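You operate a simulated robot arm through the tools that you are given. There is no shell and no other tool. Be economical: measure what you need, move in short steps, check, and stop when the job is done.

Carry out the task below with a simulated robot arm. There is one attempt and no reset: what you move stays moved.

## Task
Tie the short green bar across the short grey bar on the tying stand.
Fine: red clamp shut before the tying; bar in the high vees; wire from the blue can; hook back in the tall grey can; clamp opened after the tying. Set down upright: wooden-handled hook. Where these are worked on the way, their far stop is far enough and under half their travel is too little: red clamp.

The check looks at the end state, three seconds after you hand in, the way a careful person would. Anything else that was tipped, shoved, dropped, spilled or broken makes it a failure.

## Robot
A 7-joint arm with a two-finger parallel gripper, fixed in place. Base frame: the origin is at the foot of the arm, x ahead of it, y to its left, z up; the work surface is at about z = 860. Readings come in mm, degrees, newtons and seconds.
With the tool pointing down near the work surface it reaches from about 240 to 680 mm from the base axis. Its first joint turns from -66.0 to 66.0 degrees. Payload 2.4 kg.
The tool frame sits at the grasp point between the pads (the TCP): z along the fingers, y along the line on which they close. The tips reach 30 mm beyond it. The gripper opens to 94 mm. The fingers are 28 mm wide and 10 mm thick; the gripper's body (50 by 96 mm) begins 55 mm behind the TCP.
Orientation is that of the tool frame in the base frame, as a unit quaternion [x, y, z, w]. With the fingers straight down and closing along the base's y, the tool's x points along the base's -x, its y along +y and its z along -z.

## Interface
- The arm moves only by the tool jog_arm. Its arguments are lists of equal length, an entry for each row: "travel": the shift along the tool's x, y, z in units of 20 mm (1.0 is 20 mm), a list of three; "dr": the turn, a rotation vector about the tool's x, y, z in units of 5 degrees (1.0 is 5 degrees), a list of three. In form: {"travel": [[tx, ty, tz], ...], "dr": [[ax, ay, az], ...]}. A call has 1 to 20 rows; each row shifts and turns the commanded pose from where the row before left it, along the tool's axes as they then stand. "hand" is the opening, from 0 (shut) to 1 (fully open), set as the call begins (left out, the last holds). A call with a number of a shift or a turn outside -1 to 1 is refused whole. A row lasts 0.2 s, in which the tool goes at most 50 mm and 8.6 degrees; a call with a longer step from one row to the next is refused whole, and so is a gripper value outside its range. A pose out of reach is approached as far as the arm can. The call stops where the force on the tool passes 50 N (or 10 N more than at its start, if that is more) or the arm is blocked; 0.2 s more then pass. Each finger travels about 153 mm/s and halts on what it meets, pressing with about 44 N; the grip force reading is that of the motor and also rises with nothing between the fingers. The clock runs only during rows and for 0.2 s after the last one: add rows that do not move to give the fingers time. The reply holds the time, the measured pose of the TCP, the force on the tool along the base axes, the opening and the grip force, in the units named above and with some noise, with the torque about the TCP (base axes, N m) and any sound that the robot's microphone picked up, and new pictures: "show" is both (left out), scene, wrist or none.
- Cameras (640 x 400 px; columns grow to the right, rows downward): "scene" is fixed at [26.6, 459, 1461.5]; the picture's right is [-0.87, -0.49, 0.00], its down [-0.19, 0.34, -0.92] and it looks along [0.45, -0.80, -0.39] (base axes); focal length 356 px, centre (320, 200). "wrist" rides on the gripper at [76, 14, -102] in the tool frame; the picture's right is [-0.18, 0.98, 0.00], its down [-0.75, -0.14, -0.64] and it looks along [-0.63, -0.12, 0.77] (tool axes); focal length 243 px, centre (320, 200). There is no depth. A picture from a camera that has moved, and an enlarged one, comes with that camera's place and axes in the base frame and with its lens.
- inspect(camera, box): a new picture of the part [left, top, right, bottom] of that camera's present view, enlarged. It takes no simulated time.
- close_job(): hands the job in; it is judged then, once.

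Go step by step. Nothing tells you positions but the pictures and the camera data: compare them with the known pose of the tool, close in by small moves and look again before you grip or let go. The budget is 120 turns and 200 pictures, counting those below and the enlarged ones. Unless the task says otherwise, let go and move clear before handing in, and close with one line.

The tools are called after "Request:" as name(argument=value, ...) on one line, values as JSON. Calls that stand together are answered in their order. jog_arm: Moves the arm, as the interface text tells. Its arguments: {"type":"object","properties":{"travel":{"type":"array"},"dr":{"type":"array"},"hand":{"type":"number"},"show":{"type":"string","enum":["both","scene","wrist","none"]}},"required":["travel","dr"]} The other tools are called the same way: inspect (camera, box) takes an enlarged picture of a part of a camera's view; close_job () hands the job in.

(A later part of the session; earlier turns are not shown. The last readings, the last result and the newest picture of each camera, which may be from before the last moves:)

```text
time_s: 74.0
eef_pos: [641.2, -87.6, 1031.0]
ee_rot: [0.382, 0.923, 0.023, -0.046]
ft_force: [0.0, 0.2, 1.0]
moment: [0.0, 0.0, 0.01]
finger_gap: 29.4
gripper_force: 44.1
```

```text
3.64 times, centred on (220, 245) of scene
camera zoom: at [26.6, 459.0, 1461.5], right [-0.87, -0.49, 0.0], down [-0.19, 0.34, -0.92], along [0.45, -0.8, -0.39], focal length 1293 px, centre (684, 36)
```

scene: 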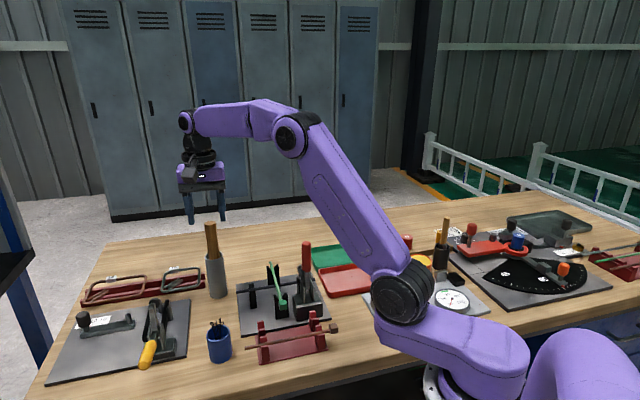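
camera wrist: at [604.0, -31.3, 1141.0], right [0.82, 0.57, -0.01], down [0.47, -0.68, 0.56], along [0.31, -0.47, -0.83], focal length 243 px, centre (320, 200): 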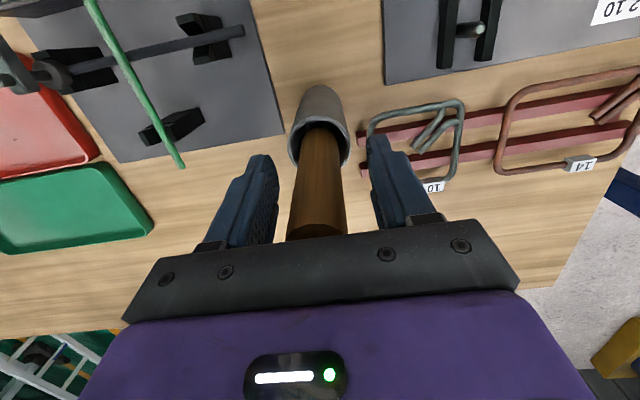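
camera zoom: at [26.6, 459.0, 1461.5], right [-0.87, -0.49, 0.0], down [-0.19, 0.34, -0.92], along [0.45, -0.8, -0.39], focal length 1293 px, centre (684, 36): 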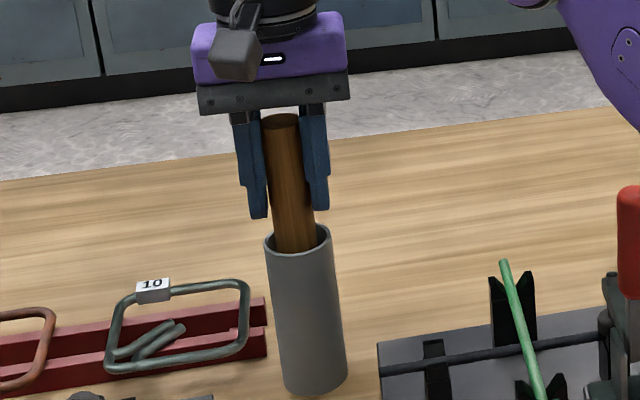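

Gripped at 29 mm. I lift along the handle's axis in steps.

Request:
jog_arm(travel=[[0, 0, -0.3], [0, 0, -0.5], [0, 0, -0.8], [0, 0, -0.8], [0, 0, -0.8]], dr=[[0, 0, 0], [0, 0, 0], [0, 0, 0], [0, 0, 0], [0, 0, 0]], show="none")

Request:
inspect(camera="scene", box=[170, 170, 270, 310])

```text
time_s: 75.2
eef_pos: [643.8, -91.5, 1093.3]
ee_rot: [0.382, 0.923, 0.022, -0.046]
ft_force: [-0.3, -0.3, -1.1]
moment: [0.01, 0.02, 0.0]
finger_gap: 29.5
gripper_force: 44.4
```

```text
2.86 times, centred on (220, 240) of scene
camera zoom: at [26.6, 459.0, 1461.5], right [-0.87, -0.49, 0.0], down [-0.19, 0.34, -0.92], along [0.45, -0.8, -0.39], focal length 1016 px, centre (606, 86)
```

zoom: 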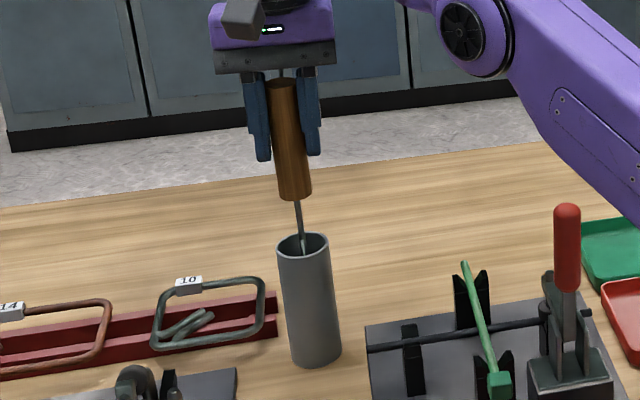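

A thin shaft follows below the handle. I lift further until it clears the rim.

Request:
jog_arm(travel=[[0, 0, -0.8], [0, 0, -0.8], [0, 0, -0.8], [0, 0, -0.8]], dr=[[0, 0, 0], [0, 0, 0], [0, 0, 0], [0, 0, 0]], show="none")

Request:
inspect(camera="scene", box=[170, 170, 270, 310])

```text
time_s: 76.2
eef_pos: [629.7, -94.4, 1143.1]
ee_rot: [0.382, 0.923, 0.022, -0.046]
ft_force: [-0.1, 0.7, -1.8]
moment: [0.01, -0.02, -0.04]
finger_gap: 29.0
gripper_force: 44.4
out of reach, approached as far as the arm can: row 2, 3, 4
```

```text
2.86 times, centred on (220, 240) of scene
camera zoom: at [26.6, 459.0, 1461.5], right [-0.87, -0.49, 0.0], down [-0.19, 0.34, -0.92], along [0.45, -0.8, -0.39], focal length 1016 px, centre (606, 86)
```

zoom: 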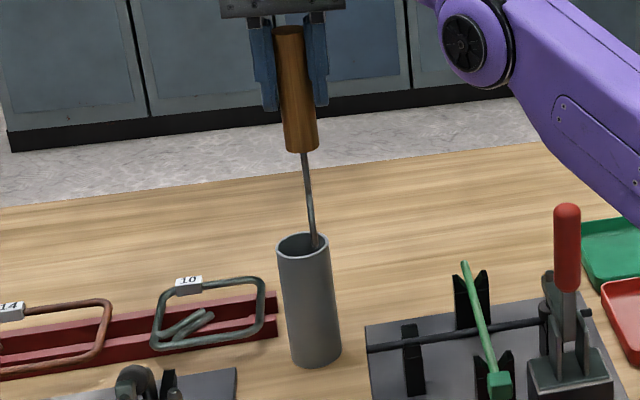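

Reach is limited here; I bring the hook upright (tip swings to the can's middle) and lift straight up a little more.

Request:
jog_arm(travel=[[0, 0, 0], [0, 0, 0], [0.1, 0, -0.3], [0.15, 0, -0.4], [0.15, 0, -0.4]], dr=[[0, -0.55, 0], [0, -0.55, 0], [0, 0, 0], [0, 0, 0], [0, 0, 0]], show="none")

Request:
inspect(camera="scene", box=[170, 150, 270, 300])

```text
time_s: 77.4
eef_pos: [622.4, -88.5, 1165.9]
ee_rot: [0.382, 0.924, 0.004, -0.001]
ft_force: [-0.6, 0.5, -1.5]
moment: [0.0, 0.02, 0.04]
finger_gap: 28.8
gripper_force: 43.9
```

```text
2.67 times, centred on (220, 225) of scene
camera zoom: at [26.6, 459.0, 1461.5], right [-0.87, -0.49, 0.0], down [-0.19, 0.34, -0.92], along [0.45, -0.8, -0.39], focal length 948 px, centre (587, 133)
```

zoom: 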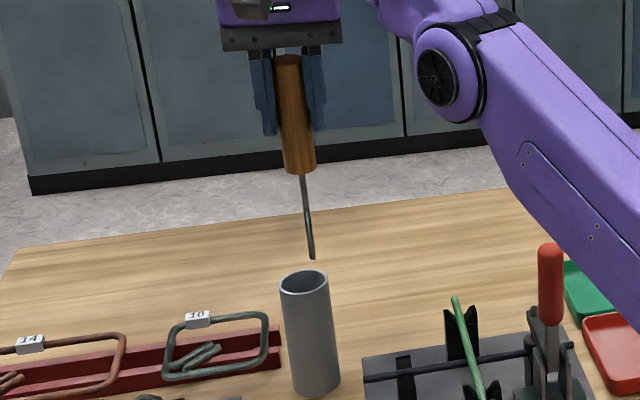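

The hook is out; I look closely at its tip.

Request:
inspect(camera="scene", box=[200, 190, 240, 260])

Request:
inspect(camera="wrist", box=[240, 40, 400, 220])

```text
5.71 times, centred on (220, 225) of scene
camera zoom: at [26.6, 459.0, 1461.5], right [-0.87, -0.49, 0.0], down [-0.19, 0.34, -0.92], along [0.45, -0.8, -0.39], focal length 2032 px, centre (891, 57)
```

zoom: 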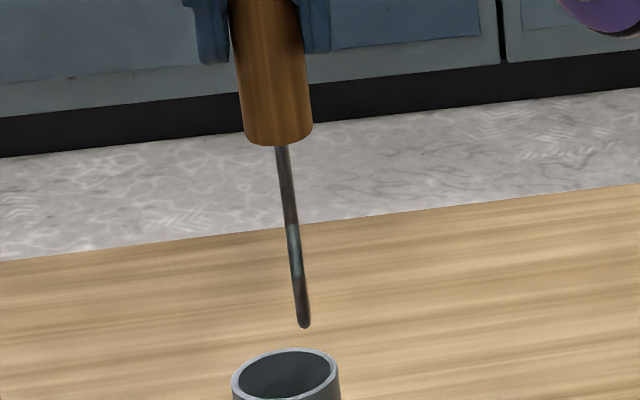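

```text
2.22 times, centred on (320, 130) of wrist
camera zoom: at [579.1, -24.5, 1269.5], right [0.83, 0.56, 0.01], down [0.43, -0.64, 0.64], along [0.36, -0.52, -0.77], focal length 539 px, centre (320, 356)
```

zoom: 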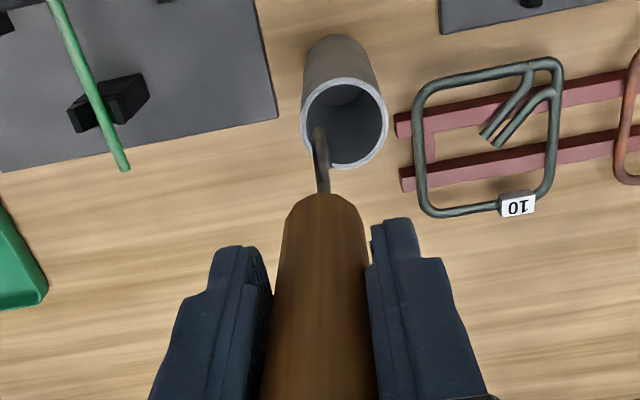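

The tip hangs straight under the grasp point, about 157 mm below it. I carry it over the blue can (tip stays above everything).

Request:
jog_arm(travel=[[0.847, 0.043, 0], [0.847, 0.043, 0], [0.847, 0.043, 0], [0.847, 0.043, 0], [0.847, 0.043, 0], [0.847, 0.043, 0], [0.847, 0.043, 0], [0.847, 0.043, 0], [0.847, 0.043, 0], [0.847, 0.043, 0], [0.847, 0.043, 0], [0.847, 0.043, 0], [0, 0, 0]], dr=[[0, 0, 0], [0, 0, 0], [0, 0, 0], [0, 0, 0], [0, 0, 0], [0, 0, 0], [0, 0, 0], [0, 0, 0], [0, 0, 0], [0, 0, 0], [0, 0, 0], [0, 0, 0], [0, 0, 0]], show="none")

Request:
inspect(camera="scene", box=[170, 250, 270, 350])

Request:
inspect(camera="wrist", box=[260, 40, 380, 160])

```text
time_s: 80.2
eef_pos: [488.1, 64.0, 1167.5]
ee_rot: [0.383, 0.924, 0.003, -0.001]
ft_force: [0.0, -0.5, -0.7]
moment: [0.0, 0.03, 0.01]
finger_gap: 28.4
gripper_force: 43.9
```

```text
4.00 times, centred on (220, 300) of scene
camera zoom: at [26.6, 459.0, 1461.5], right [-0.87, -0.49, 0.0], down [-0.19, 0.34, -0.92], along [0.45, -0.8, -0.39], focal length 1422 px, centre (720, -200)
```

zoom: 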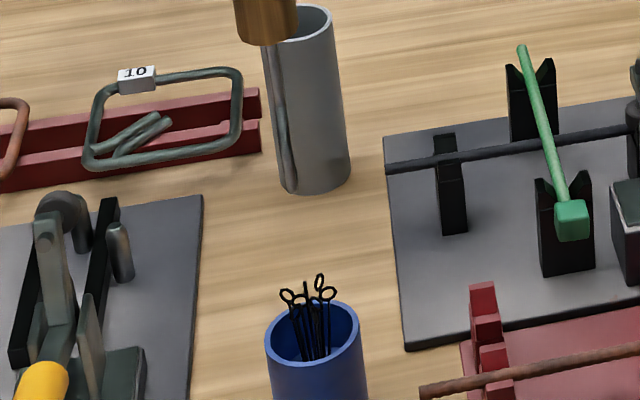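

```text
3.33 times, centred on (320, 100) of wrist
camera zoom: at [443.6, 127.8, 1270.2], right [0.83, 0.56, 0.01], down [0.43, -0.64, 0.64], along [0.36, -0.52, -0.77], focal length 809 px, centre (320, 533)
```

zoom: 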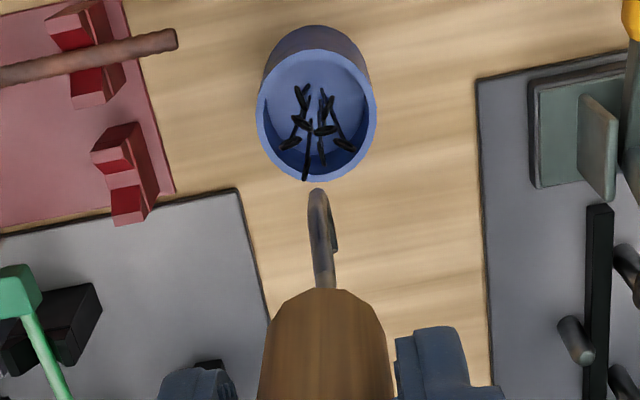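

The hook's bend is right over the bundle. I dip it down to loop height (tip ≈ 938).

Request:
jog_arm(travel=[[0, 0, 1], [0, 0, 1], [0, 0, 1], [0, 0, 0.5], [0, 0, 0]], dr=[[0, 0, 0], [0, 0, 0], [0, 0, 0], [0, 0, 0], [0, 0, 0]], show="none")

Request:
inspect(camera="scene", box=[190, 290, 250, 350])

Request:
inspect(camera="wrist", box=[280, 60, 360, 140])

```text
time_s: 81.4
eef_pos: [486.4, 63.3, 1095.9]
ee_rot: [0.382, 0.924, 0.004, 0.0]
ft_force: [0.6, 0.8, -1.4]
moment: [0.0, -0.02, 0.04]
finger_gap: 28.6
gripper_force: 44.2
```

```text
6.67 times, centred on (220, 320) of scene
camera zoom: at [26.6, 459.0, 1461.5], right [-0.87, -0.49, 0.0], down [-0.19, 0.34, -0.92], along [0.45, -0.8, -0.39], focal length 2371 px, centre (987, -600)
```

zoom: 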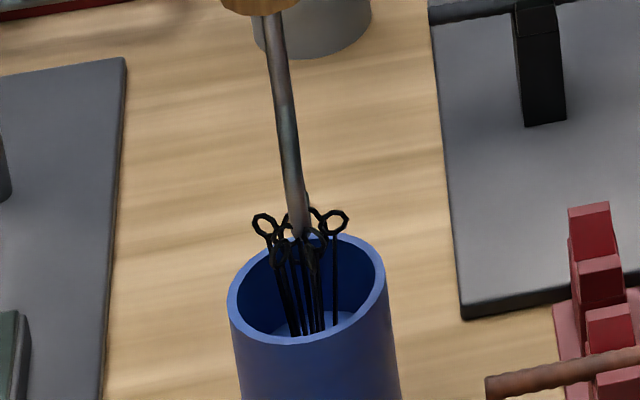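

```text
5.00 times, centred on (320, 100) of wrist
camera zoom: at [443.0, 127.3, 1199.9], right [0.83, 0.56, 0.01], down [0.43, -0.64, 0.64], along [0.36, -0.52, -0.77], focal length 1213 px, centre (320, 700)
```

zoom: 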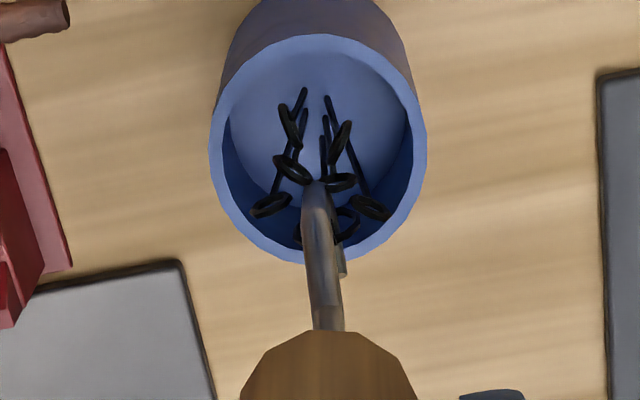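

The tip is among the loops. I dip a bit deeper, then lift to see if a wire comes along.

Request:
jog_arm(travel=[[0, 0, 0.4], [0, 0, 0.4], [0, 0, 0], [0, 0, -0.4], [0, 0, -1], [0, 0, -1], [0, 0, -1]], dr=[[0, 0, 0], [0, 0, 0], [0, 0, 0], [0, 0, 0], [0, 0, 0], [0, 0, 0], [0, 0, 0]], show="none")

Request:
inspect(camera="scene", box=[190, 270, 260, 350])

Request:
inspect(camera="wrist", box=[270, 50, 370, 150])

```text
time_s: 83.0
eef_pos: [488.2, 62.6, 1147.5]
ee_rot: [0.381, 0.924, 0.004, -0.001]
ft_force: [-0.4, 0.4, -1.9]
moment: [0.02, -0.02, 0.01]
finger_gap: 27.4
gripper_force: 44.0
```

```text
5.00 times, centred on (225, 310) of scene
camera zoom: at [26.6, 459.0, 1461.5], right [-0.87, -0.49, 0.0], down [-0.19, 0.34, -0.92], along [0.45, -0.8, -0.39], focal length 1778 px, centre (795, -350)
```

zoom: 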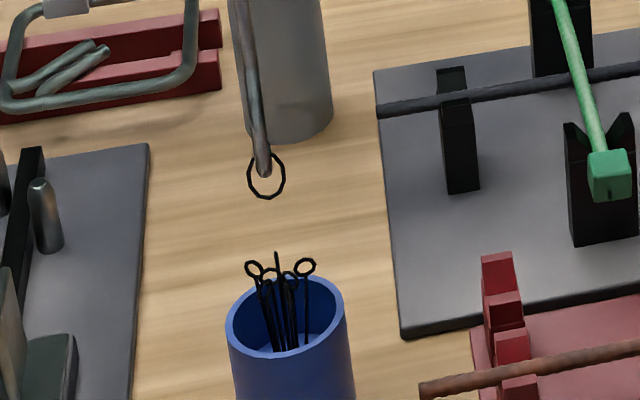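

```text
4.00 times, centred on (320, 100) of wrist
camera zoom: at [445.0, 125.8, 1251.4], right [0.83, 0.56, 0.0], down [0.43, -0.64, 0.64], along [0.36, -0.52, -0.77], focal length 970 px, centre (320, 600)
```

zoom: 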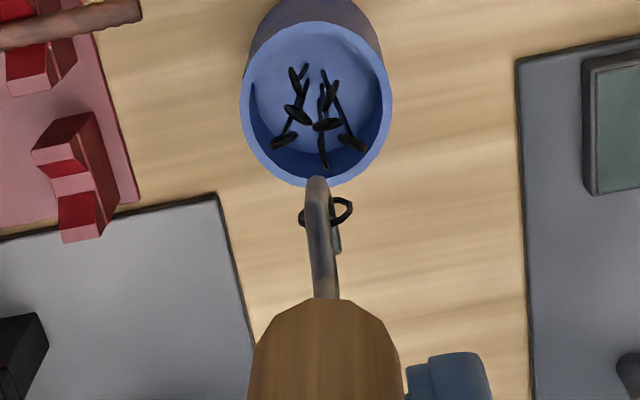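

A wire loop now hangs on the hook. I carry it over the crossing at (481,-129).

Request:
jog_arm(travel=[[-0.722, -0.786, 0], [-0.722, -0.786, 0], [-0.722, -0.786, 0], [-0.722, -0.786, 0], [-0.722, -0.786, 0], [-0.722, -0.786, 0], [-0.722, -0.786, 0], [-0.722, -0.786, 0], [-0.722, -0.786, 0], [0, 0, 0]], dr=[[0, 0, 0], [0, 0, 0], [0, 0, 0], [0, 0, 0], [0, 0, 0], [0, 0, 0], [0, 0, 0], [0, 0, 0], [0, 0, 0], [0, 0, 0]], show="scene")

Request:
inspect(camera="scene", box=[230, 220, 330, 320])

Request:
inspect(camera="wrist", box=[260, 40, 380, 160])

```text
time_s: 85.2
eef_pos: [480.0, -131.1, 1147.2]
ee_rot: [0.383, 0.924, 0.004, -0.001]
ft_force: [-0.5, 0.5, -1.3]
moment: [-0.01, 0.02, 0.0]
finger_gap: 27.3
gripper_force: 43.5
```

scene: 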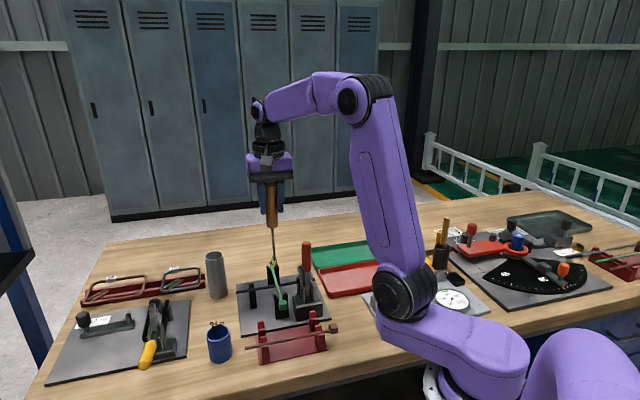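

```text
4.00 times, centred on (280, 270) of scene
camera zoom: at [26.6, 459.0, 1461.5], right [-0.87, -0.49, 0.0], down [-0.19, 0.34, -0.92], along [0.45, -0.8, -0.39], focal length 1422 px, centre (480, -80)
```

zoom: 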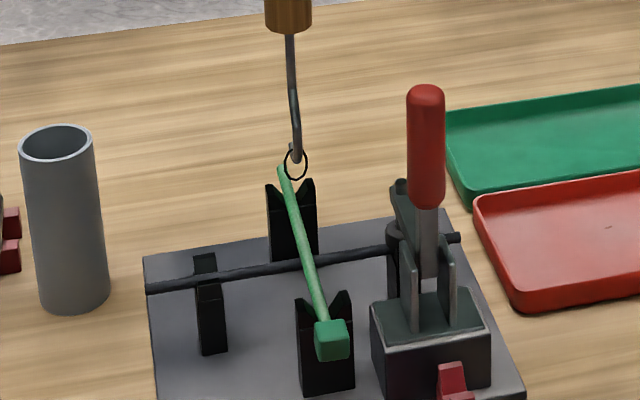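

```text
3.33 times, centred on (320, 100) of wrist
camera zoom: at [435.7, -67.9, 1250.7], right [0.83, 0.56, 0.01], down [0.43, -0.64, 0.64], along [0.36, -0.52, -0.77], focal length 809 px, centre (320, 533)
```

zoom: 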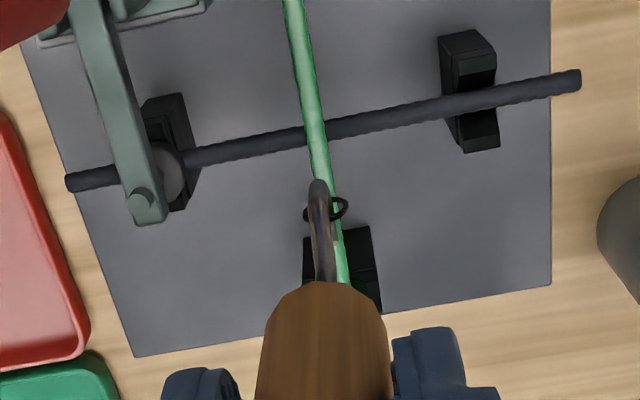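

The tip is ~3 mm short of the crossing along the bar; I correct and lower to just above the bars.

Request:
jog_arm(travel=[[-0.15, 0, 0.8], [0, 0, 0.8], [0, 0, 0.7], [0, 0, 0.5], [0, 0, 0]], dr=[[0, 0, 0], [0, 0, 0], [0, 0, 0], [0, 0, 0], [0, 0, 0]], show="none")

Request:
inspect(camera="scene", box=[240, 240, 320, 320])

Request:
inspect(camera="wrist", box=[270, 50, 370, 150])

```text
time_s: 86.4
eef_pos: [482.2, -131.2, 1090.4]
ee_rot: [0.383, 0.924, 0.004, -0.001]
ft_force: [0.3, -0.4, -1.9]
moment: [0.0, -0.02, -0.02]
finger_gap: 27.7
gripper_force: 44.2
```

```text
5.00 times, centred on (280, 280) of scene
camera zoom: at [26.6, 459.0, 1461.5], right [-0.87, -0.49, 0.0], down [-0.19, 0.34, -0.92], along [0.45, -0.8, -0.39], focal length 1778 px, centre (520, -200)
```

zoom: 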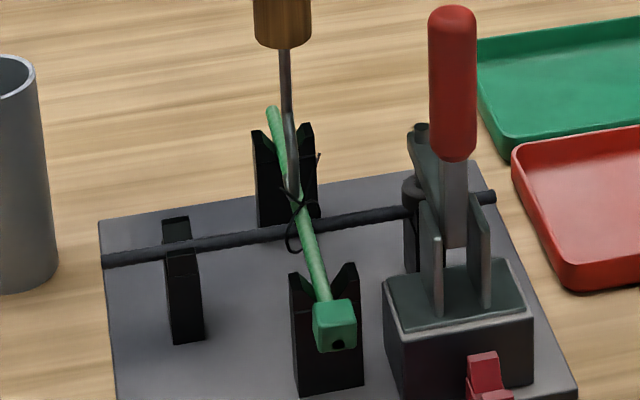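

```text
4.00 times, centred on (320, 100) of wrist
camera zoom: at [438.0, -67.9, 1193.2], right [0.83, 0.56, 0.01], down [0.43, -0.64, 0.64], along [0.36, -0.52, -0.77], focal length 970 px, centre (320, 600)
```

zoom: 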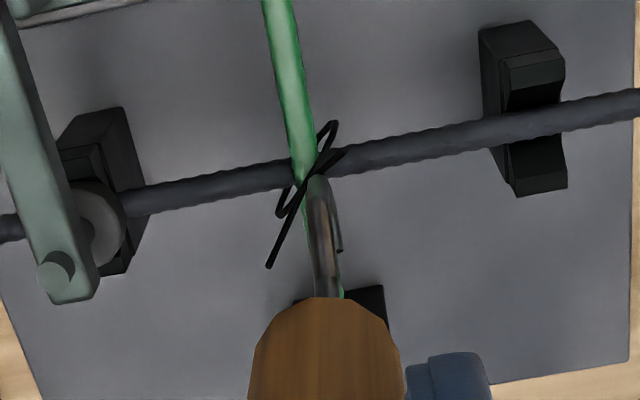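

The wire has wrapped the crossing with its ends up at the hook. Now I twist the hook about its axis.

Request:
jog_arm(travel=[[0, 0, 0], [0, 0, 0], [0, 0, 0], [0, 0, 0], [0, 0, 0], [0, 0, 0], [0, 0, 0], [0, 0, 0], [0, 0, 0], [0, 0, 0], [0, 0, 0], [0, 0, 0], [0, 0, 0], [0, 0, 0], [0, 0, 0], [0, 0, 0], [0, 0, 0], [0, 0, 0]], dr=[[0, 0, 1], [0, 0, 1], [0, 0, 1], [0, 0, 1], [0, 0, 1], [0, 0, 1], [0, 0, 1], [0, 0, 1], [0, 0, 1], [0, 0, 1], [0, 0, 1], [0, 0, 1], [0, 0, 1], [0, 0, 1], [0, 0, 1], [0, 0, 1], [0, 0, 1], [0, 0, 1]], show="none")

Request:
inspect(camera="scene", box=[240, 240, 320, 320])

Request:
inspect(camera="wrist", box=[270, 50, 370, 150])

```text
time_s: 90.2
eef_pos: [483.8, -131.4, 1090.1]
ee_rot: [0.924, 0.382, 0.002, -0.004]
ft_force: [0.7, -0.4, -1.7]
moment: [0.04, 0.01, 0.03]
finger_gap: 27.4
gripper_force: 43.5
```

```text
5.00 times, centred on (280, 280) of scene
camera zoom: at [26.6, 459.0, 1461.5], right [-0.87, -0.49, 0.0], down [-0.19, 0.34, -0.92], along [0.45, -0.8, -0.39], focal length 1778 px, centre (520, -200)
```

zoom: 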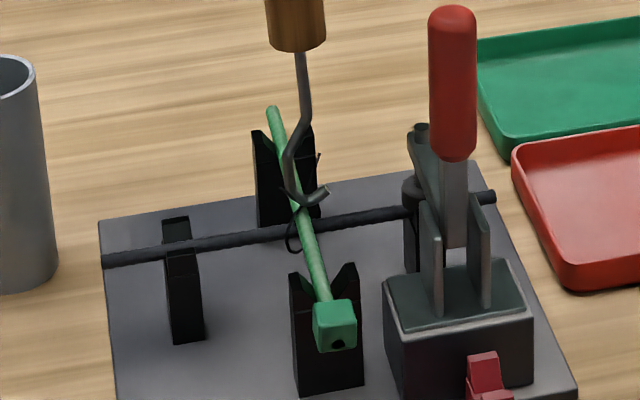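

```text
4.00 times, centred on (320, 100) of wrist
camera zoom: at [546.2, -87.6, 1193.9], right [0.56, -0.83, -0.01], down [-0.63, -0.44, 0.64], along [-0.53, -0.36, -0.77], focal length 970 px, centre (320, 600)
```

zoom: 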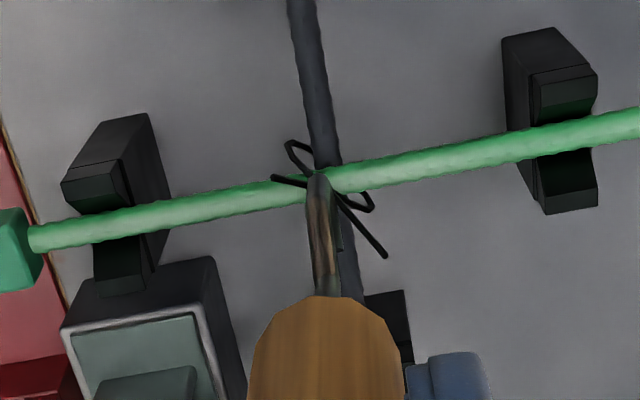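

No visible change yet; I continue the twist in the same direction.

Request:
jog_arm(travel=[[0, 0, 0], [0, 0, 0], [0, 0, 0], [0, 0, 0], [0, 0, 0], [0, 0, 0], [0, 0, 0], [0, 0, 0], [0, 0, 0], [0, 0, 0], [0, 0, 0], [0, 0, 0], [0, 0, 0], [0, 0, 0], [0, 0, 0], [0, 0, 0], [0, 0, 0], [0, 0, 0]], dr=[[0, 0, 1], [0, 0, 1], [0, 0, 1], [0, 0, 1], [0, 0, 1], [0, 0, 1], [0, 0, 1], [0, 0, 1], [0, 0, 1], [0, 0, 1], [0, 0, 1], [0, 0, 1], [0, 0, 1], [0, 0, 1], [0, 0, 1], [0, 0, 1], [0, 0, 1], [0, 0, 1]], show="none")

Request:
inspect(camera="scene", box=[240, 240, 320, 320])

Request:
inspect(camera="wrist", box=[270, 50, 370, 150])

```text
time_s: 94.0
eef_pos: [449.7, -144.4, 1083.0]
ee_rot: [0.971, -0.237, 0.004, -0.008]
ft_force: [12.5, 11.1, 26.1]
moment: [2.5, -2.37, -0.13]
finger_gap: 37.2
gripper_force: 44.2
out of reach, approached as far as the arm can: row 14, 15, 16, 17, 18
```

```text
5.00 times, centred on (280, 280) of scene
camera zoom: at [26.5, 459.4, 1461.3], right [-0.87, -0.49, 0.0], down [-0.19, 0.34, -0.92], along [0.45, -0.8, -0.39], focal length 1778 px, centre (520, -200)
```

zoom: 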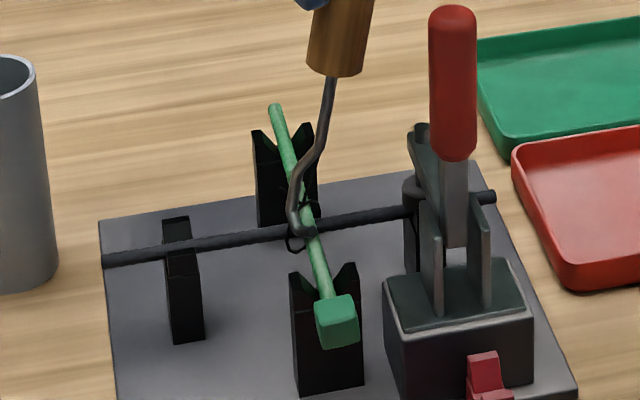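

```text
4.00 times, centred on (320, 100) of wrist
camera zoom: at [508.9, -192.7, 1186.2], right [-0.62, -0.79, -0.02], down [-0.61, 0.46, 0.64], along [-0.5, 0.41, -0.77], focal length 970 px, centre (320, 600)
```

zoom: 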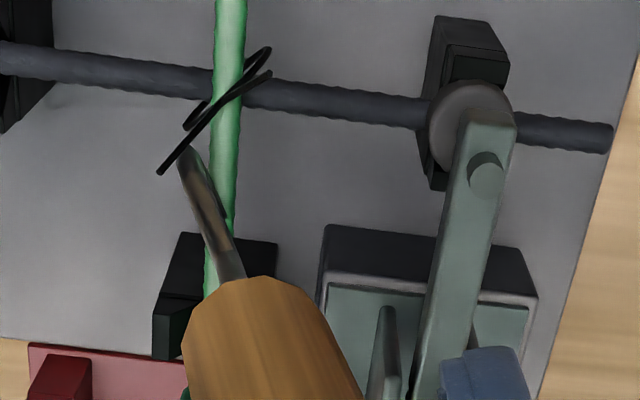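

The arm ran out of joint range in the last rows and drifted, tilting the hook. I go back the way I came at once.

Request:
jog_arm(travel=[[0, 0, 0], [0, 0, 0], [0, 0, 0], [0, 0, 0], [0, 0, 0], [0, 0, 0], [0, 0, 0]], dr=[[0, 0, -1], [0, 0, -1], [0, 0, -1], [0, 0, -1], [0, 0, -1], [0, 0, -1], [0, 0, -1]], show="wrist")

Request:
inspect(camera="scene", box=[230, 190, 330, 320])

```text
time_s: 95.6
eef_pos: [448.5, -144.4, 1082.2]
ee_rot: [0.998, 0.064, 0.004, -0.007]
ft_force: [7.2, 11.3, 22.3]
moment: [2.56, -1.31, -0.04]
finger_gap: 36.1
gripper_force: 43.9
camera wrist: at [525.1, -149.9, 1185.5], right [-0.05, -1.0, -0.01], down [-0.77, 0.03, 0.64], along [-0.64, 0.05, -0.77], focal length 243 px, centre (320, 200)
```

wrist: 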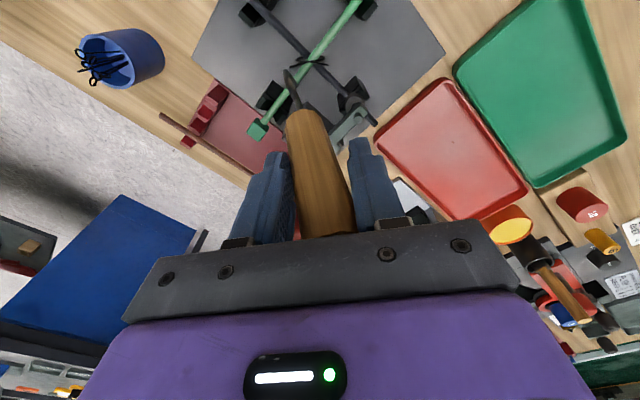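

```text
3.08 times, centred on (280, 255) of scene
camera zoom: at [26.4, 459.4, 1461.3], right [-0.87, -0.49, 0.0], down [-0.19, 0.34, -0.92], along [0.45, -0.8, -0.39], focal length 1094 px, centre (443, 31)
```

zoom: 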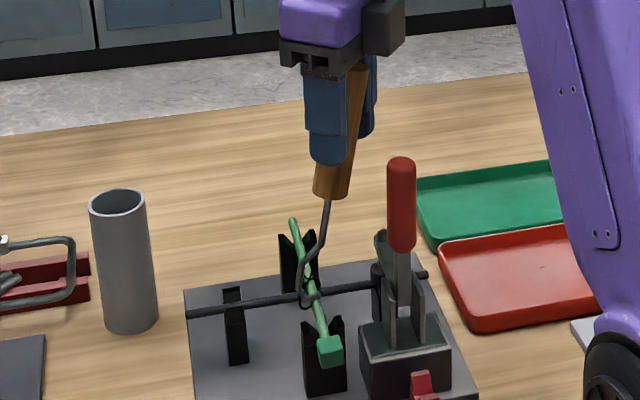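

I bring the grasp point back over the crossing to right the hook.

Request:
jog_arm(travel=[[0.2, -0.05, -0.1], [0.3, -0.08, -0.1], [0.3, -0.08, -0.1], [0.3, -0.08, -0.1], [0.35, -0.08, 0], [0.3, -0.06, 0], [0, 0, 0]], dr=[[0, 0, 0], [0, 0, 0], [0, 0, 0], [0, 0, 0], [0, 0, 0], [0, 0, 0], [0, 0, 0]], show="wrist")

Request:
inspect(camera="scene", box=[230, 190, 330, 320])

Request:
inspect(camera="wrist", box=[260, 30, 380, 150])

```text
time_s: 97.2
eef_pos: [481.9, -132.1, 1089.4]
ee_rot: [0.998, 0.066, 0.002, -0.004]
ft_force: [1.0, 0.0, -0.9]
moment: [0.01, 0.0, -0.01]
finger_gap: 27.4
gripper_force: 44.6
camera wrist: at [558.8, -137.5, 1192.1], right [-0.05, -1.0, -0.01], down [-0.77, 0.04, 0.64], along [-0.64, 0.04, -0.77], focal length 243 px, centre (320, 200)
```

wrist: 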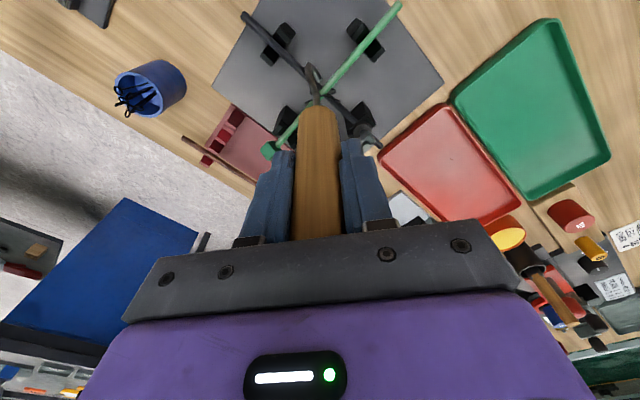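

```text
3.08 times, centred on (280, 255) of scene
camera zoom: at [26.6, 459.0, 1461.5], right [-0.87, -0.49, 0.0], down [-0.19, 0.34, -0.92], along [0.45, -0.8, -0.39], focal length 1094 px, centre (443, 31)
```

zoom: 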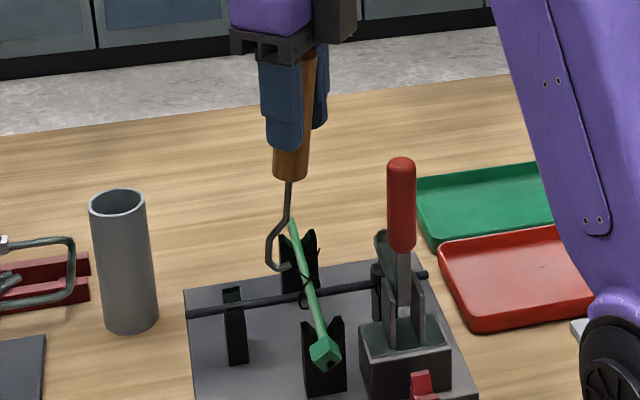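

```text
3.33 times, centred on (320, 90) of wrist
camera zoom: at [558.8, -137.5, 1192.1], right [-0.05, -1.0, -0.01], down [-0.77, 0.04, 0.64], along [-0.64, 0.04, -0.77], focal length 809 px, centre (320, 567)
```

zoom: 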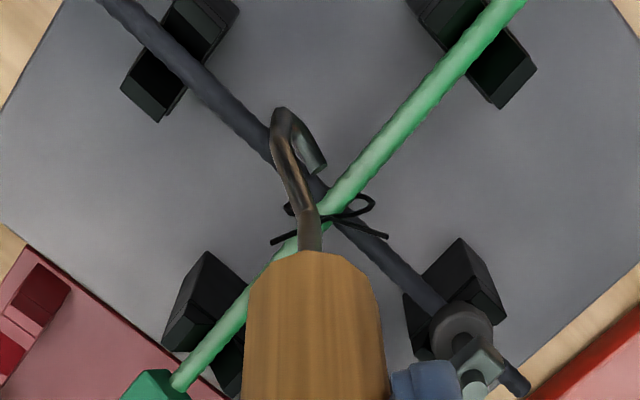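

The hook has pivoted ~11° in the pads (tip about 31 mm off axis); the bars and wire are still in place. I lift clear, tilt the tool 11° to bring the hook vertical again, and turn back to get more twist range.

Request:
jog_arm(travel=[[0, 0, -0.5], [0, 0, -1], [0, 0, -1], [0, 0, -1], [0, 0, 0], [0, 0, 0], [0, 0, 0], [0, 0, 0], [0, 0, 0], [0, 0, 0], [0, 0, 0], [0, 0, 0], [0, 0, 0], [0, 0, 0], [0, 0, 0], [0, 0, 0], [0, 0, 0], [0, 0, 0], [0, 0, 0]], dr=[[0, 0, 0], [0, 0, 0], [0, 0, 0], [0, 0, 0], [0, -0.75, 0], [0, -0.75, 0], [0, -0.76, 0], [-0.196, 0, -0.98], [-0.196, 0, -0.98], [-0.196, 0, -0.98], [-0.196, 0, -0.98], [-0.196, 0, -0.98], [-0.196, 0, -0.98], [-0.196, 0, -0.98], [-0.196, 0, -0.98], [-0.196, 0, -0.98], [-0.196, 0, -0.98], [-0.196, 0, -0.98], [-0.196, 0, -0.98]], show="none")

Request:
inspect(camera="scene", box=[210, 140, 340, 330])

Request:
inspect(camera="wrist", box=[240, 30, 400, 190])

```text
time_s: 101.2
eef_pos: [480.9, -131.7, 1158.8]
ee_rot: [0.827, 0.555, -0.079, 0.052]
ft_force: [0.3, 0.1, -1.5]
moment: [-0.04, 0.03, 0.02]
finger_gap: 27.1
gripper_force: 44.2
```

```text
2.11 times, centred on (275, 235) of scene
camera zoom: at [26.6, 459.0, 1461.5], right [-0.87, -0.49, 0.0], down [-0.19, 0.34, -0.92], along [0.45, -0.8, -0.39], focal length 749 px, centre (415, 126)
```

zoom: 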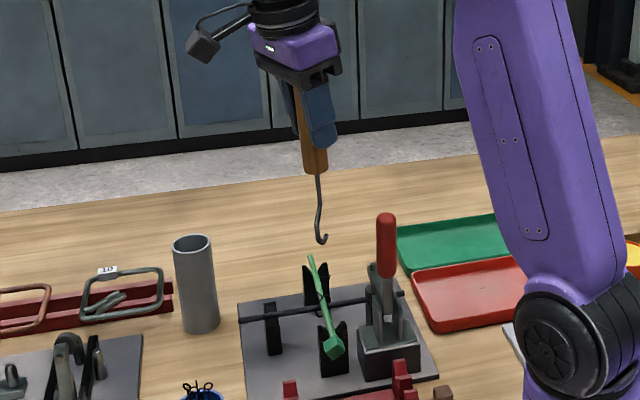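

```text
2.50 times, centred on (320, 110) of wrist
camera zoom: at [530.3, -50.5, 1246.5], right [0.84, -0.54, 0.03], down [-0.36, -0.52, 0.77], along [-0.4, -0.66, -0.63], focal length 606 px, centre (320, 425)
```

zoom: 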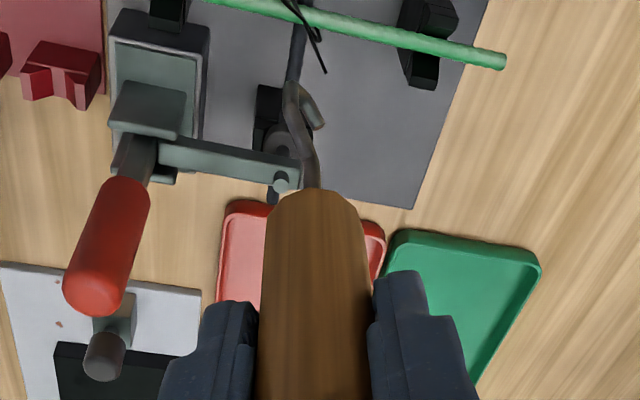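

The hook hangs vertically again. I keep unwinding in the air toward the other end of the wrist range.

Request:
jog_arm(travel=[[0, 0, 0], [0, 0, 0], [0, 0, 0], [0, 0, 0], [0, 0, 0], [0, 0, 0], [0, 0, 0], [0, 0, 0], [0, 0, 0], [0, 0, 0], [0, 0, 0], [0, 0, 0], [0, 0, 0], [0, 0, 0], [0, 0, 0], [0, 0, 0], [0, 0, 0], [0, 0, 0], [0, 0, 0], [0, 0, 0]], dr=[[-0.196, 0, -0.98], [-0.196, 0, -0.98], [-0.196, 0, -0.98], [-0.196, 0, -0.98], [-0.196, 0, -0.98], [-0.196, 0, -0.98], [-0.196, 0, -0.98], [-0.196, 0, -0.98], [-0.196, 0, -0.98], [-0.196, 0, -0.98], [-0.196, 0, -0.98], [-0.196, 0, -0.98], [-0.196, 0, -0.98], [-0.196, 0, -0.98], [-0.196, 0, -0.98], [-0.196, 0, -0.98], [-0.196, 0, -0.98], [-0.196, 0, -0.98], [-0.196, 0, -0.98], [-0.196, 0, -0.98]], show="none")

Request:
jog_arm(travel=[[0, 0, 0], [0, 0, 0], [0, 0, 0], [0, 0, 0], [0, 0, 0], [0, 0, 0], [0, 0, 0], [0, 0, 0], [0, 0, 0], [0, 0, 0], [0, 0, 0], [0, 0, 0], [0, 0, 0], [0, 0, 0], [0, 0, 0], [0, 0, 0], [0, 0, 0], [0, 0, 0], [0, 0, 0], [0, 0, 0]], dr=[[-0.196, 0, -0.98], [-0.196, 0, -0.98], [-0.196, 0, -0.98], [-0.196, 0, -0.98], [-0.196, 0, -0.98], [-0.196, 0, -0.98], [-0.196, 0, -0.98], [-0.196, 0, -0.98], [-0.196, 0, -0.98], [-0.196, 0, -0.98], [-0.196, 0, -0.98], [-0.196, 0, -0.98], [-0.196, 0, -0.98], [-0.196, 0, -0.98], [-0.196, 0, -0.98], [-0.196, 0, -0.98], [-0.196, 0, -0.98], [-0.196, 0, -0.98], [-0.196, 0, -0.98], [-0.196, 0, -0.98]], show="scene")

```text
time_s: 105.4
eef_pos: [481.6, -132.9, 1159.0]
ee_rot: [0.108, 0.989, -0.006, 0.098]
ft_force: [-0.3, -0.1, -0.5]
moment: [-0.05, -0.03, -0.02]
finger_gap: 27.2
gripper_force: 43.9
```

```text
time_s: 109.6
eef_pos: [480.5, -132.5, 1159.6]
ee_rot: [-0.688, 0.718, 0.07, 0.075]
ft_force: [0.1, 0.2, -0.9]
moment: [0.0, 0.0, 0.01]
finger_gap: 27.4
gripper_force: 44.5
```

scene: 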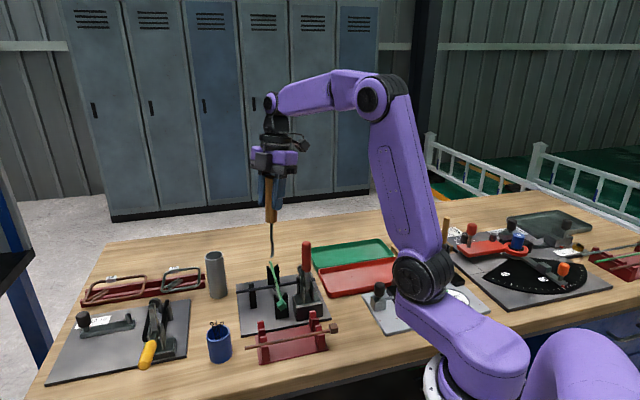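

Still in range at +88°. I'll try a bit further.

Request:
jog_arm(travel=[[0, 0, 0], [0, 0, 0], [0, 0, 0], [0, 0, 0], [0, 0, 0], [0, 0, 0], [0, 0, 0], [0, 0, 0]], dr=[[-0.196, 0, -0.98], [-0.196, 0, -0.98], [-0.196, 0, -0.98], [-0.196, 0, -0.98], [-0.196, 0, -0.98], [-0.196, 0, -0.98], [-0.196, 0, -0.98], [-0.196, 0, -0.98]], show="none")

Request:
inspect(camera="scene", box=[220, 200, 330, 320])

Request:
inspect(camera="wrist", box=[240, 20, 400, 180])

```text
time_s: 111.4
eef_pos: [481.9, -131.9, 1159.6]
ee_rot: [0.893, -0.439, -0.089, -0.048]
ft_force: [0.2, 0.4, -1.5]
moment: [0.02, 0.0, -0.01]
finger_gap: 27.2
gripper_force: 44.0
```

```text
3.33 times, centred on (275, 260) of scene
camera zoom: at [26.6, 459.0, 1461.5], right [-0.87, -0.49, 0.0], down [-0.19, 0.34, -0.92], along [0.45, -0.8, -0.39], focal length 1185 px, centre (470, 0)
```

zoom: 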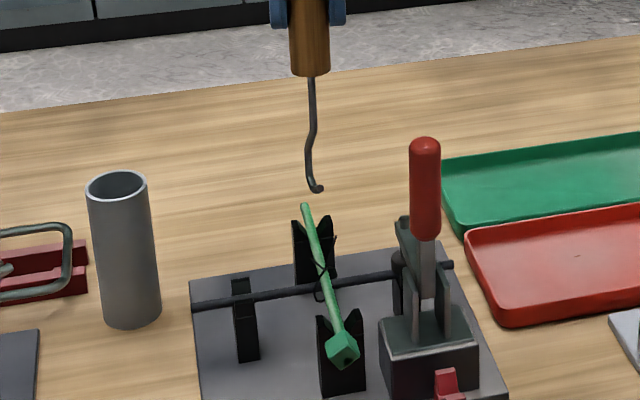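

```text
2.50 times, centred on (320, 100) of wrist
camera zoom: at [527.2, -217.2, 1245.6], right [-0.89, -0.46, 0.03], down [-0.26, 0.57, 0.78], along [-0.37, 0.69, -0.62], focal length 606 px, centre (320, 450)
```

zoom: 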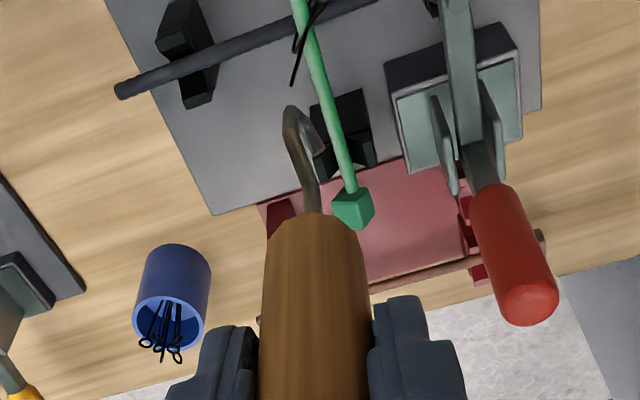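

The wrist now sits at +127°, leaving over 300° of twist. I trim the small sideways tilt and lower the hook back onto the wire.

Request:
jog_arm(travel=[[0, 0, 0], [0.157, -0.02, 0.784], [0.157, -0.02, 0.784], [0.157, -0.02, 0.784], [0.157, -0.02, 0.784], [0.06, -0.01, 0.3], [0, 0, 0]], dr=[[-0.3, 0, 0], [0, 0, 0], [0, 0, 0], [0, 0, 0], [0, 0, 0], [0, 0, 0], [0, 0, 0]], show="none")

Request:
inspect(camera="scene", box=[240, 230, 320, 310])

Request:
inspect(camera="wrist", box=[260, 20, 380, 140])

```text
time_s: 113.0
eef_pos: [482.8, -132.4, 1090.2]
ee_rot: [0.893, -0.439, -0.095, -0.037]
ft_force: [-0.1, 0.6, -1.0]
moment: [0.01, 0.01, 0.01]
finger_gap: 27.4
gripper_force: 43.5
```

```text
5.00 times, centred on (280, 270) of scene
camera zoom: at [26.6, 459.0, 1461.5], right [-0.87, -0.49, 0.0], down [-0.19, 0.34, -0.92], along [0.45, -0.8, -0.39], focal length 1778 px, centre (520, -150)
```

zoom: 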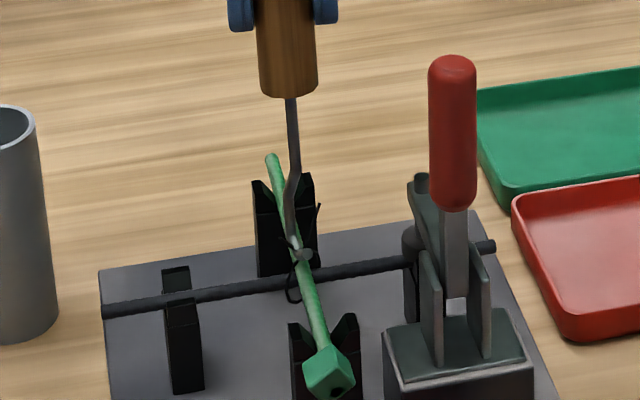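

```text
3.33 times, centred on (320, 80) of wrist
camera zoom: at [530.9, -215.7, 1175.8], right [-0.89, -0.46, 0.06], down [-0.25, 0.58, 0.78], along [-0.39, 0.68, -0.63], focal length 809 px, centre (320, 600)
```

zoom: 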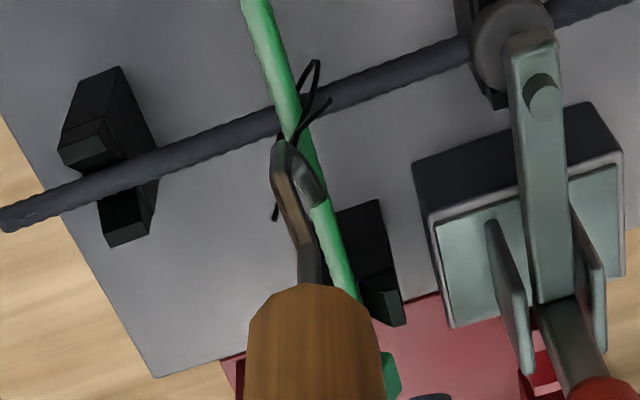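

The tip is within a few mm of the crossing. I twist 100° and look.

Request:
jog_arm(travel=[[0, 0, 0], [0, 0, 0], [0, 0, 0], [0, 0, 0], [0, 0, 0], [0, 0, 0], [0, 0, 0], [0, 0, 0], [0, 0, 0], [0, 0, 0], [0, 0, 0], [0, 0, 0], [0, 0, 0], [0, 0, 0], [0, 0, 0], [0, 0, 0], [0, 0, 0], [0, 0, 0], [0, 0, 0], [0, 0, 0]], dr=[[0.196, -0.026, 0.98], [0.196, -0.026, 0.98], [0.196, -0.026, 0.98], [0.196, -0.026, 0.98], [0.196, -0.026, 0.98], [0.196, -0.026, 0.98], [0.196, -0.026, 0.98], [0.196, -0.026, 0.98], [0.196, -0.026, 0.98], [0.196, -0.026, 0.98], [0.196, -0.026, 0.98], [0.196, -0.026, 0.98], [0.196, -0.026, 0.98], [0.196, -0.026, 0.98], [0.196, -0.026, 0.98], [0.196, -0.026, 0.98], [0.196, -0.026, 0.98], [0.196, -0.026, 0.98], [0.196, -0.026, 0.98], [0.196, -0.026, 0.98]], show="none")

Request:
jog_arm(travel=[[0, 0, 0], [0, 0, 0], [0, 0, 0], [0, 0, 0], [0, 0, 0], [0, 0, 0], [0, 0, 0], [0, 0, 0], [0, 0, 0], [0, 0, 0], [0, 0, 0], [0, 0, 0], [0, 0, 0], [0, 0, 0], [0, 0, 0], [0, 0, 0], [0, 0, 0], [0, 0, 0], [0, 0, 0], [0, 0, 0]], dr=[[0.196, -0.026, 0.98], [0.196, -0.026, 0.98], [0.196, -0.026, 0.98], [0.196, -0.026, 0.98], [0.196, -0.026, 0.98], [0.196, -0.026, 0.98], [0.196, -0.026, 0.98], [0.196, -0.026, 0.98], [0.196, -0.026, 0.98], [0.196, -0.026, 0.98], [0.196, -0.026, 0.98], [0.196, -0.026, 0.98], [0.196, -0.026, 0.98], [0.196, -0.026, 0.98], [0.196, -0.026, 0.98], [0.196, -0.026, 0.98], [0.196, -0.026, 0.98], [0.196, -0.026, 0.98], [0.196, -0.026, 0.98], [0.196, -0.026, 0.98]], show="none")

Request:
inspect(camera="scene", box=[250, 240, 310, 300])

Request:
inspect(camera="wrist", box=[270, 20, 370, 120])

```text
time_s: 117.2
eef_pos: [482.2, -132.0, 1090.0]
ee_rot: [-0.235, 0.966, 0.04, 0.095]
ft_force: [0.0, -0.7, -0.8]
moment: [0.01, 0.04, 0.02]
finger_gap: 27.3
gripper_force: 44.1
```

```text
time_s: 121.4
eef_pos: [482.3, -131.5, 1089.2]
ee_rot: [0.589, 0.802, -0.043, 0.086]
ft_force: [0.3, 0.1, -1.3]
moment: [0.0, 0.03, 0.0]
finger_gap: 27.0
gripper_force: 44.4
```

```text
6.67 times, centred on (280, 270) of scene
camera zoom: at [26.6, 459.0, 1461.5], right [-0.87, -0.49, 0.0], down [-0.19, 0.34, -0.92], along [0.45, -0.8, -0.39], focal length 2371 px, centre (587, -267)
```

zoom: 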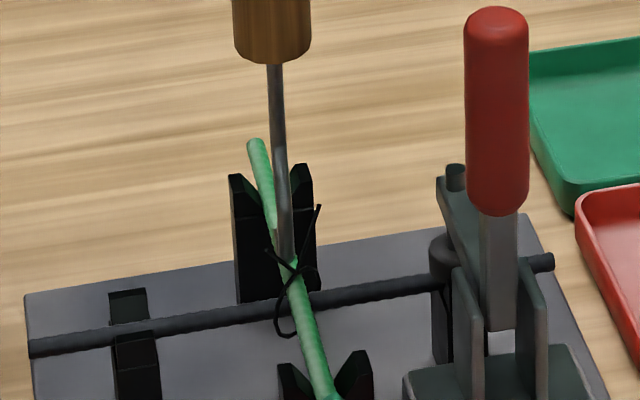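

```text
4.00 times, centred on (320, 70) of wrist
camera zoom: at [464.0, -38.0, 1176.7], right [0.99, 0.13, 0.07], down [0.03, -0.64, 0.77], along [0.14, -0.76, -0.64], focal length 970 px, centre (320, 720)
```

zoom: 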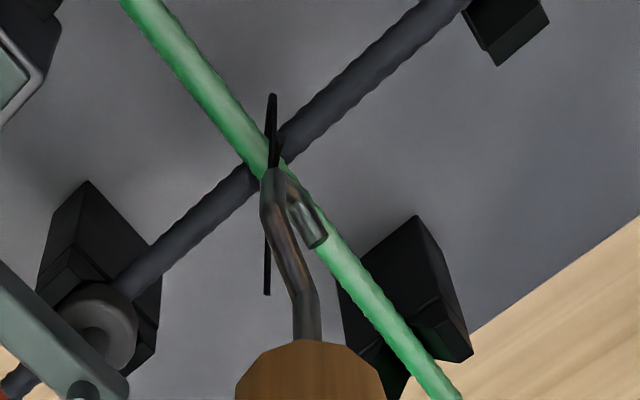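

200° done with no visible change; I continue toward the limit.

Request:
jog_arm(travel=[[0, 0, 0], [0, 0, 0], [0, 0, 0], [0, 0, 0], [0, 0, 0], [0, 0, 0], [0, 0, 0], [0, 0, 0], [0, 0, 0], [0, 0, 0], [0, 0, 0], [0, 0, 0], [0, 0, 0], [0, 0, 0], [0, 0, 0], [0, 0, 0], [0, 0, 0], [0, 0, 0], [0, 0, 0], [0, 0, 0]], dr=[[0.196, -0.026, 0.98], [0.196, -0.026, 0.98], [0.196, -0.026, 0.98], [0.196, -0.026, 0.98], [0.196, -0.026, 0.98], [0.196, -0.026, 0.98], [0.196, -0.026, 0.98], [0.196, -0.026, 0.98], [0.196, -0.026, 0.98], [0.196, -0.026, 0.98], [0.196, -0.026, 0.98], [0.196, -0.026, 0.98], [0.196, -0.026, 0.98], [0.196, -0.026, 0.98], [0.196, -0.026, 0.98], [0.196, -0.026, 0.98], [0.196, -0.026, 0.98], [0.196, -0.026, 0.98], [0.196, -0.026, 0.98], [0.196, -0.026, 0.98]], show="none")

Request:
inspect(camera="scene", box=[250, 240, 310, 300])

Request:
inspect(camera="wrist", box=[270, 20, 370, 120])

```text
time_s: 125.6
eef_pos: [481.3, -132.8, 1089.7]
ee_rot: [0.993, 0.066, -0.096, 0.015]
ft_force: [0.7, -0.2, -1.6]
moment: [0.03, 0.0, 0.01]
finger_gap: 27.2
gripper_force: 43.5
```

```text
6.67 times, centred on (280, 270) of scene
camera zoom: at [26.6, 459.0, 1461.5], right [-0.87, -0.49, 0.0], down [-0.19, 0.34, -0.92], along [0.45, -0.8, -0.39], focal length 2371 px, centre (587, -267)
```

zoom: 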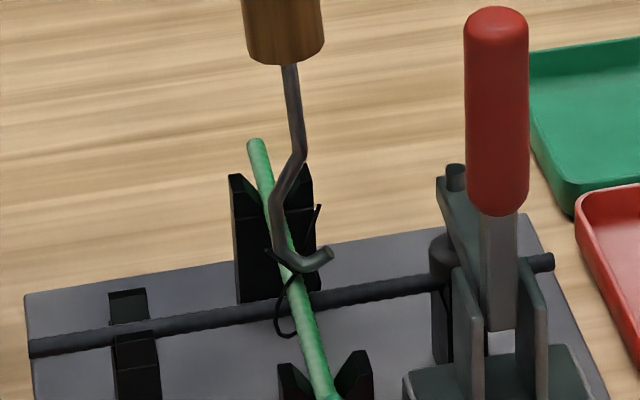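

```text
4.00 times, centred on (320, 70) of wrist
camera zoom: at [577.0, -132.3, 1176.0], right [-0.05, -1.0, 0.05], down [-0.63, 0.07, 0.77], along [-0.77, 0.0, -0.63], focal length 970 px, centre (320, 720)
```

zoom: 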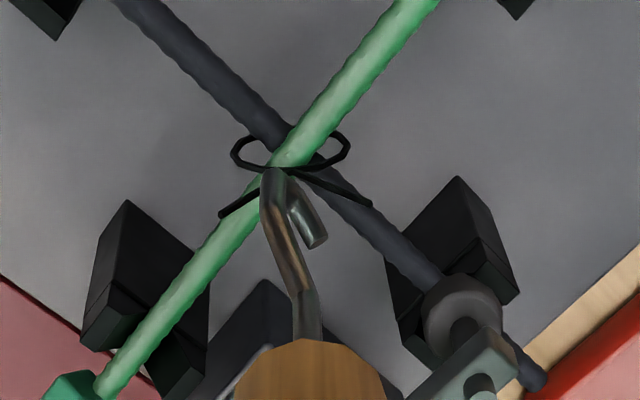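

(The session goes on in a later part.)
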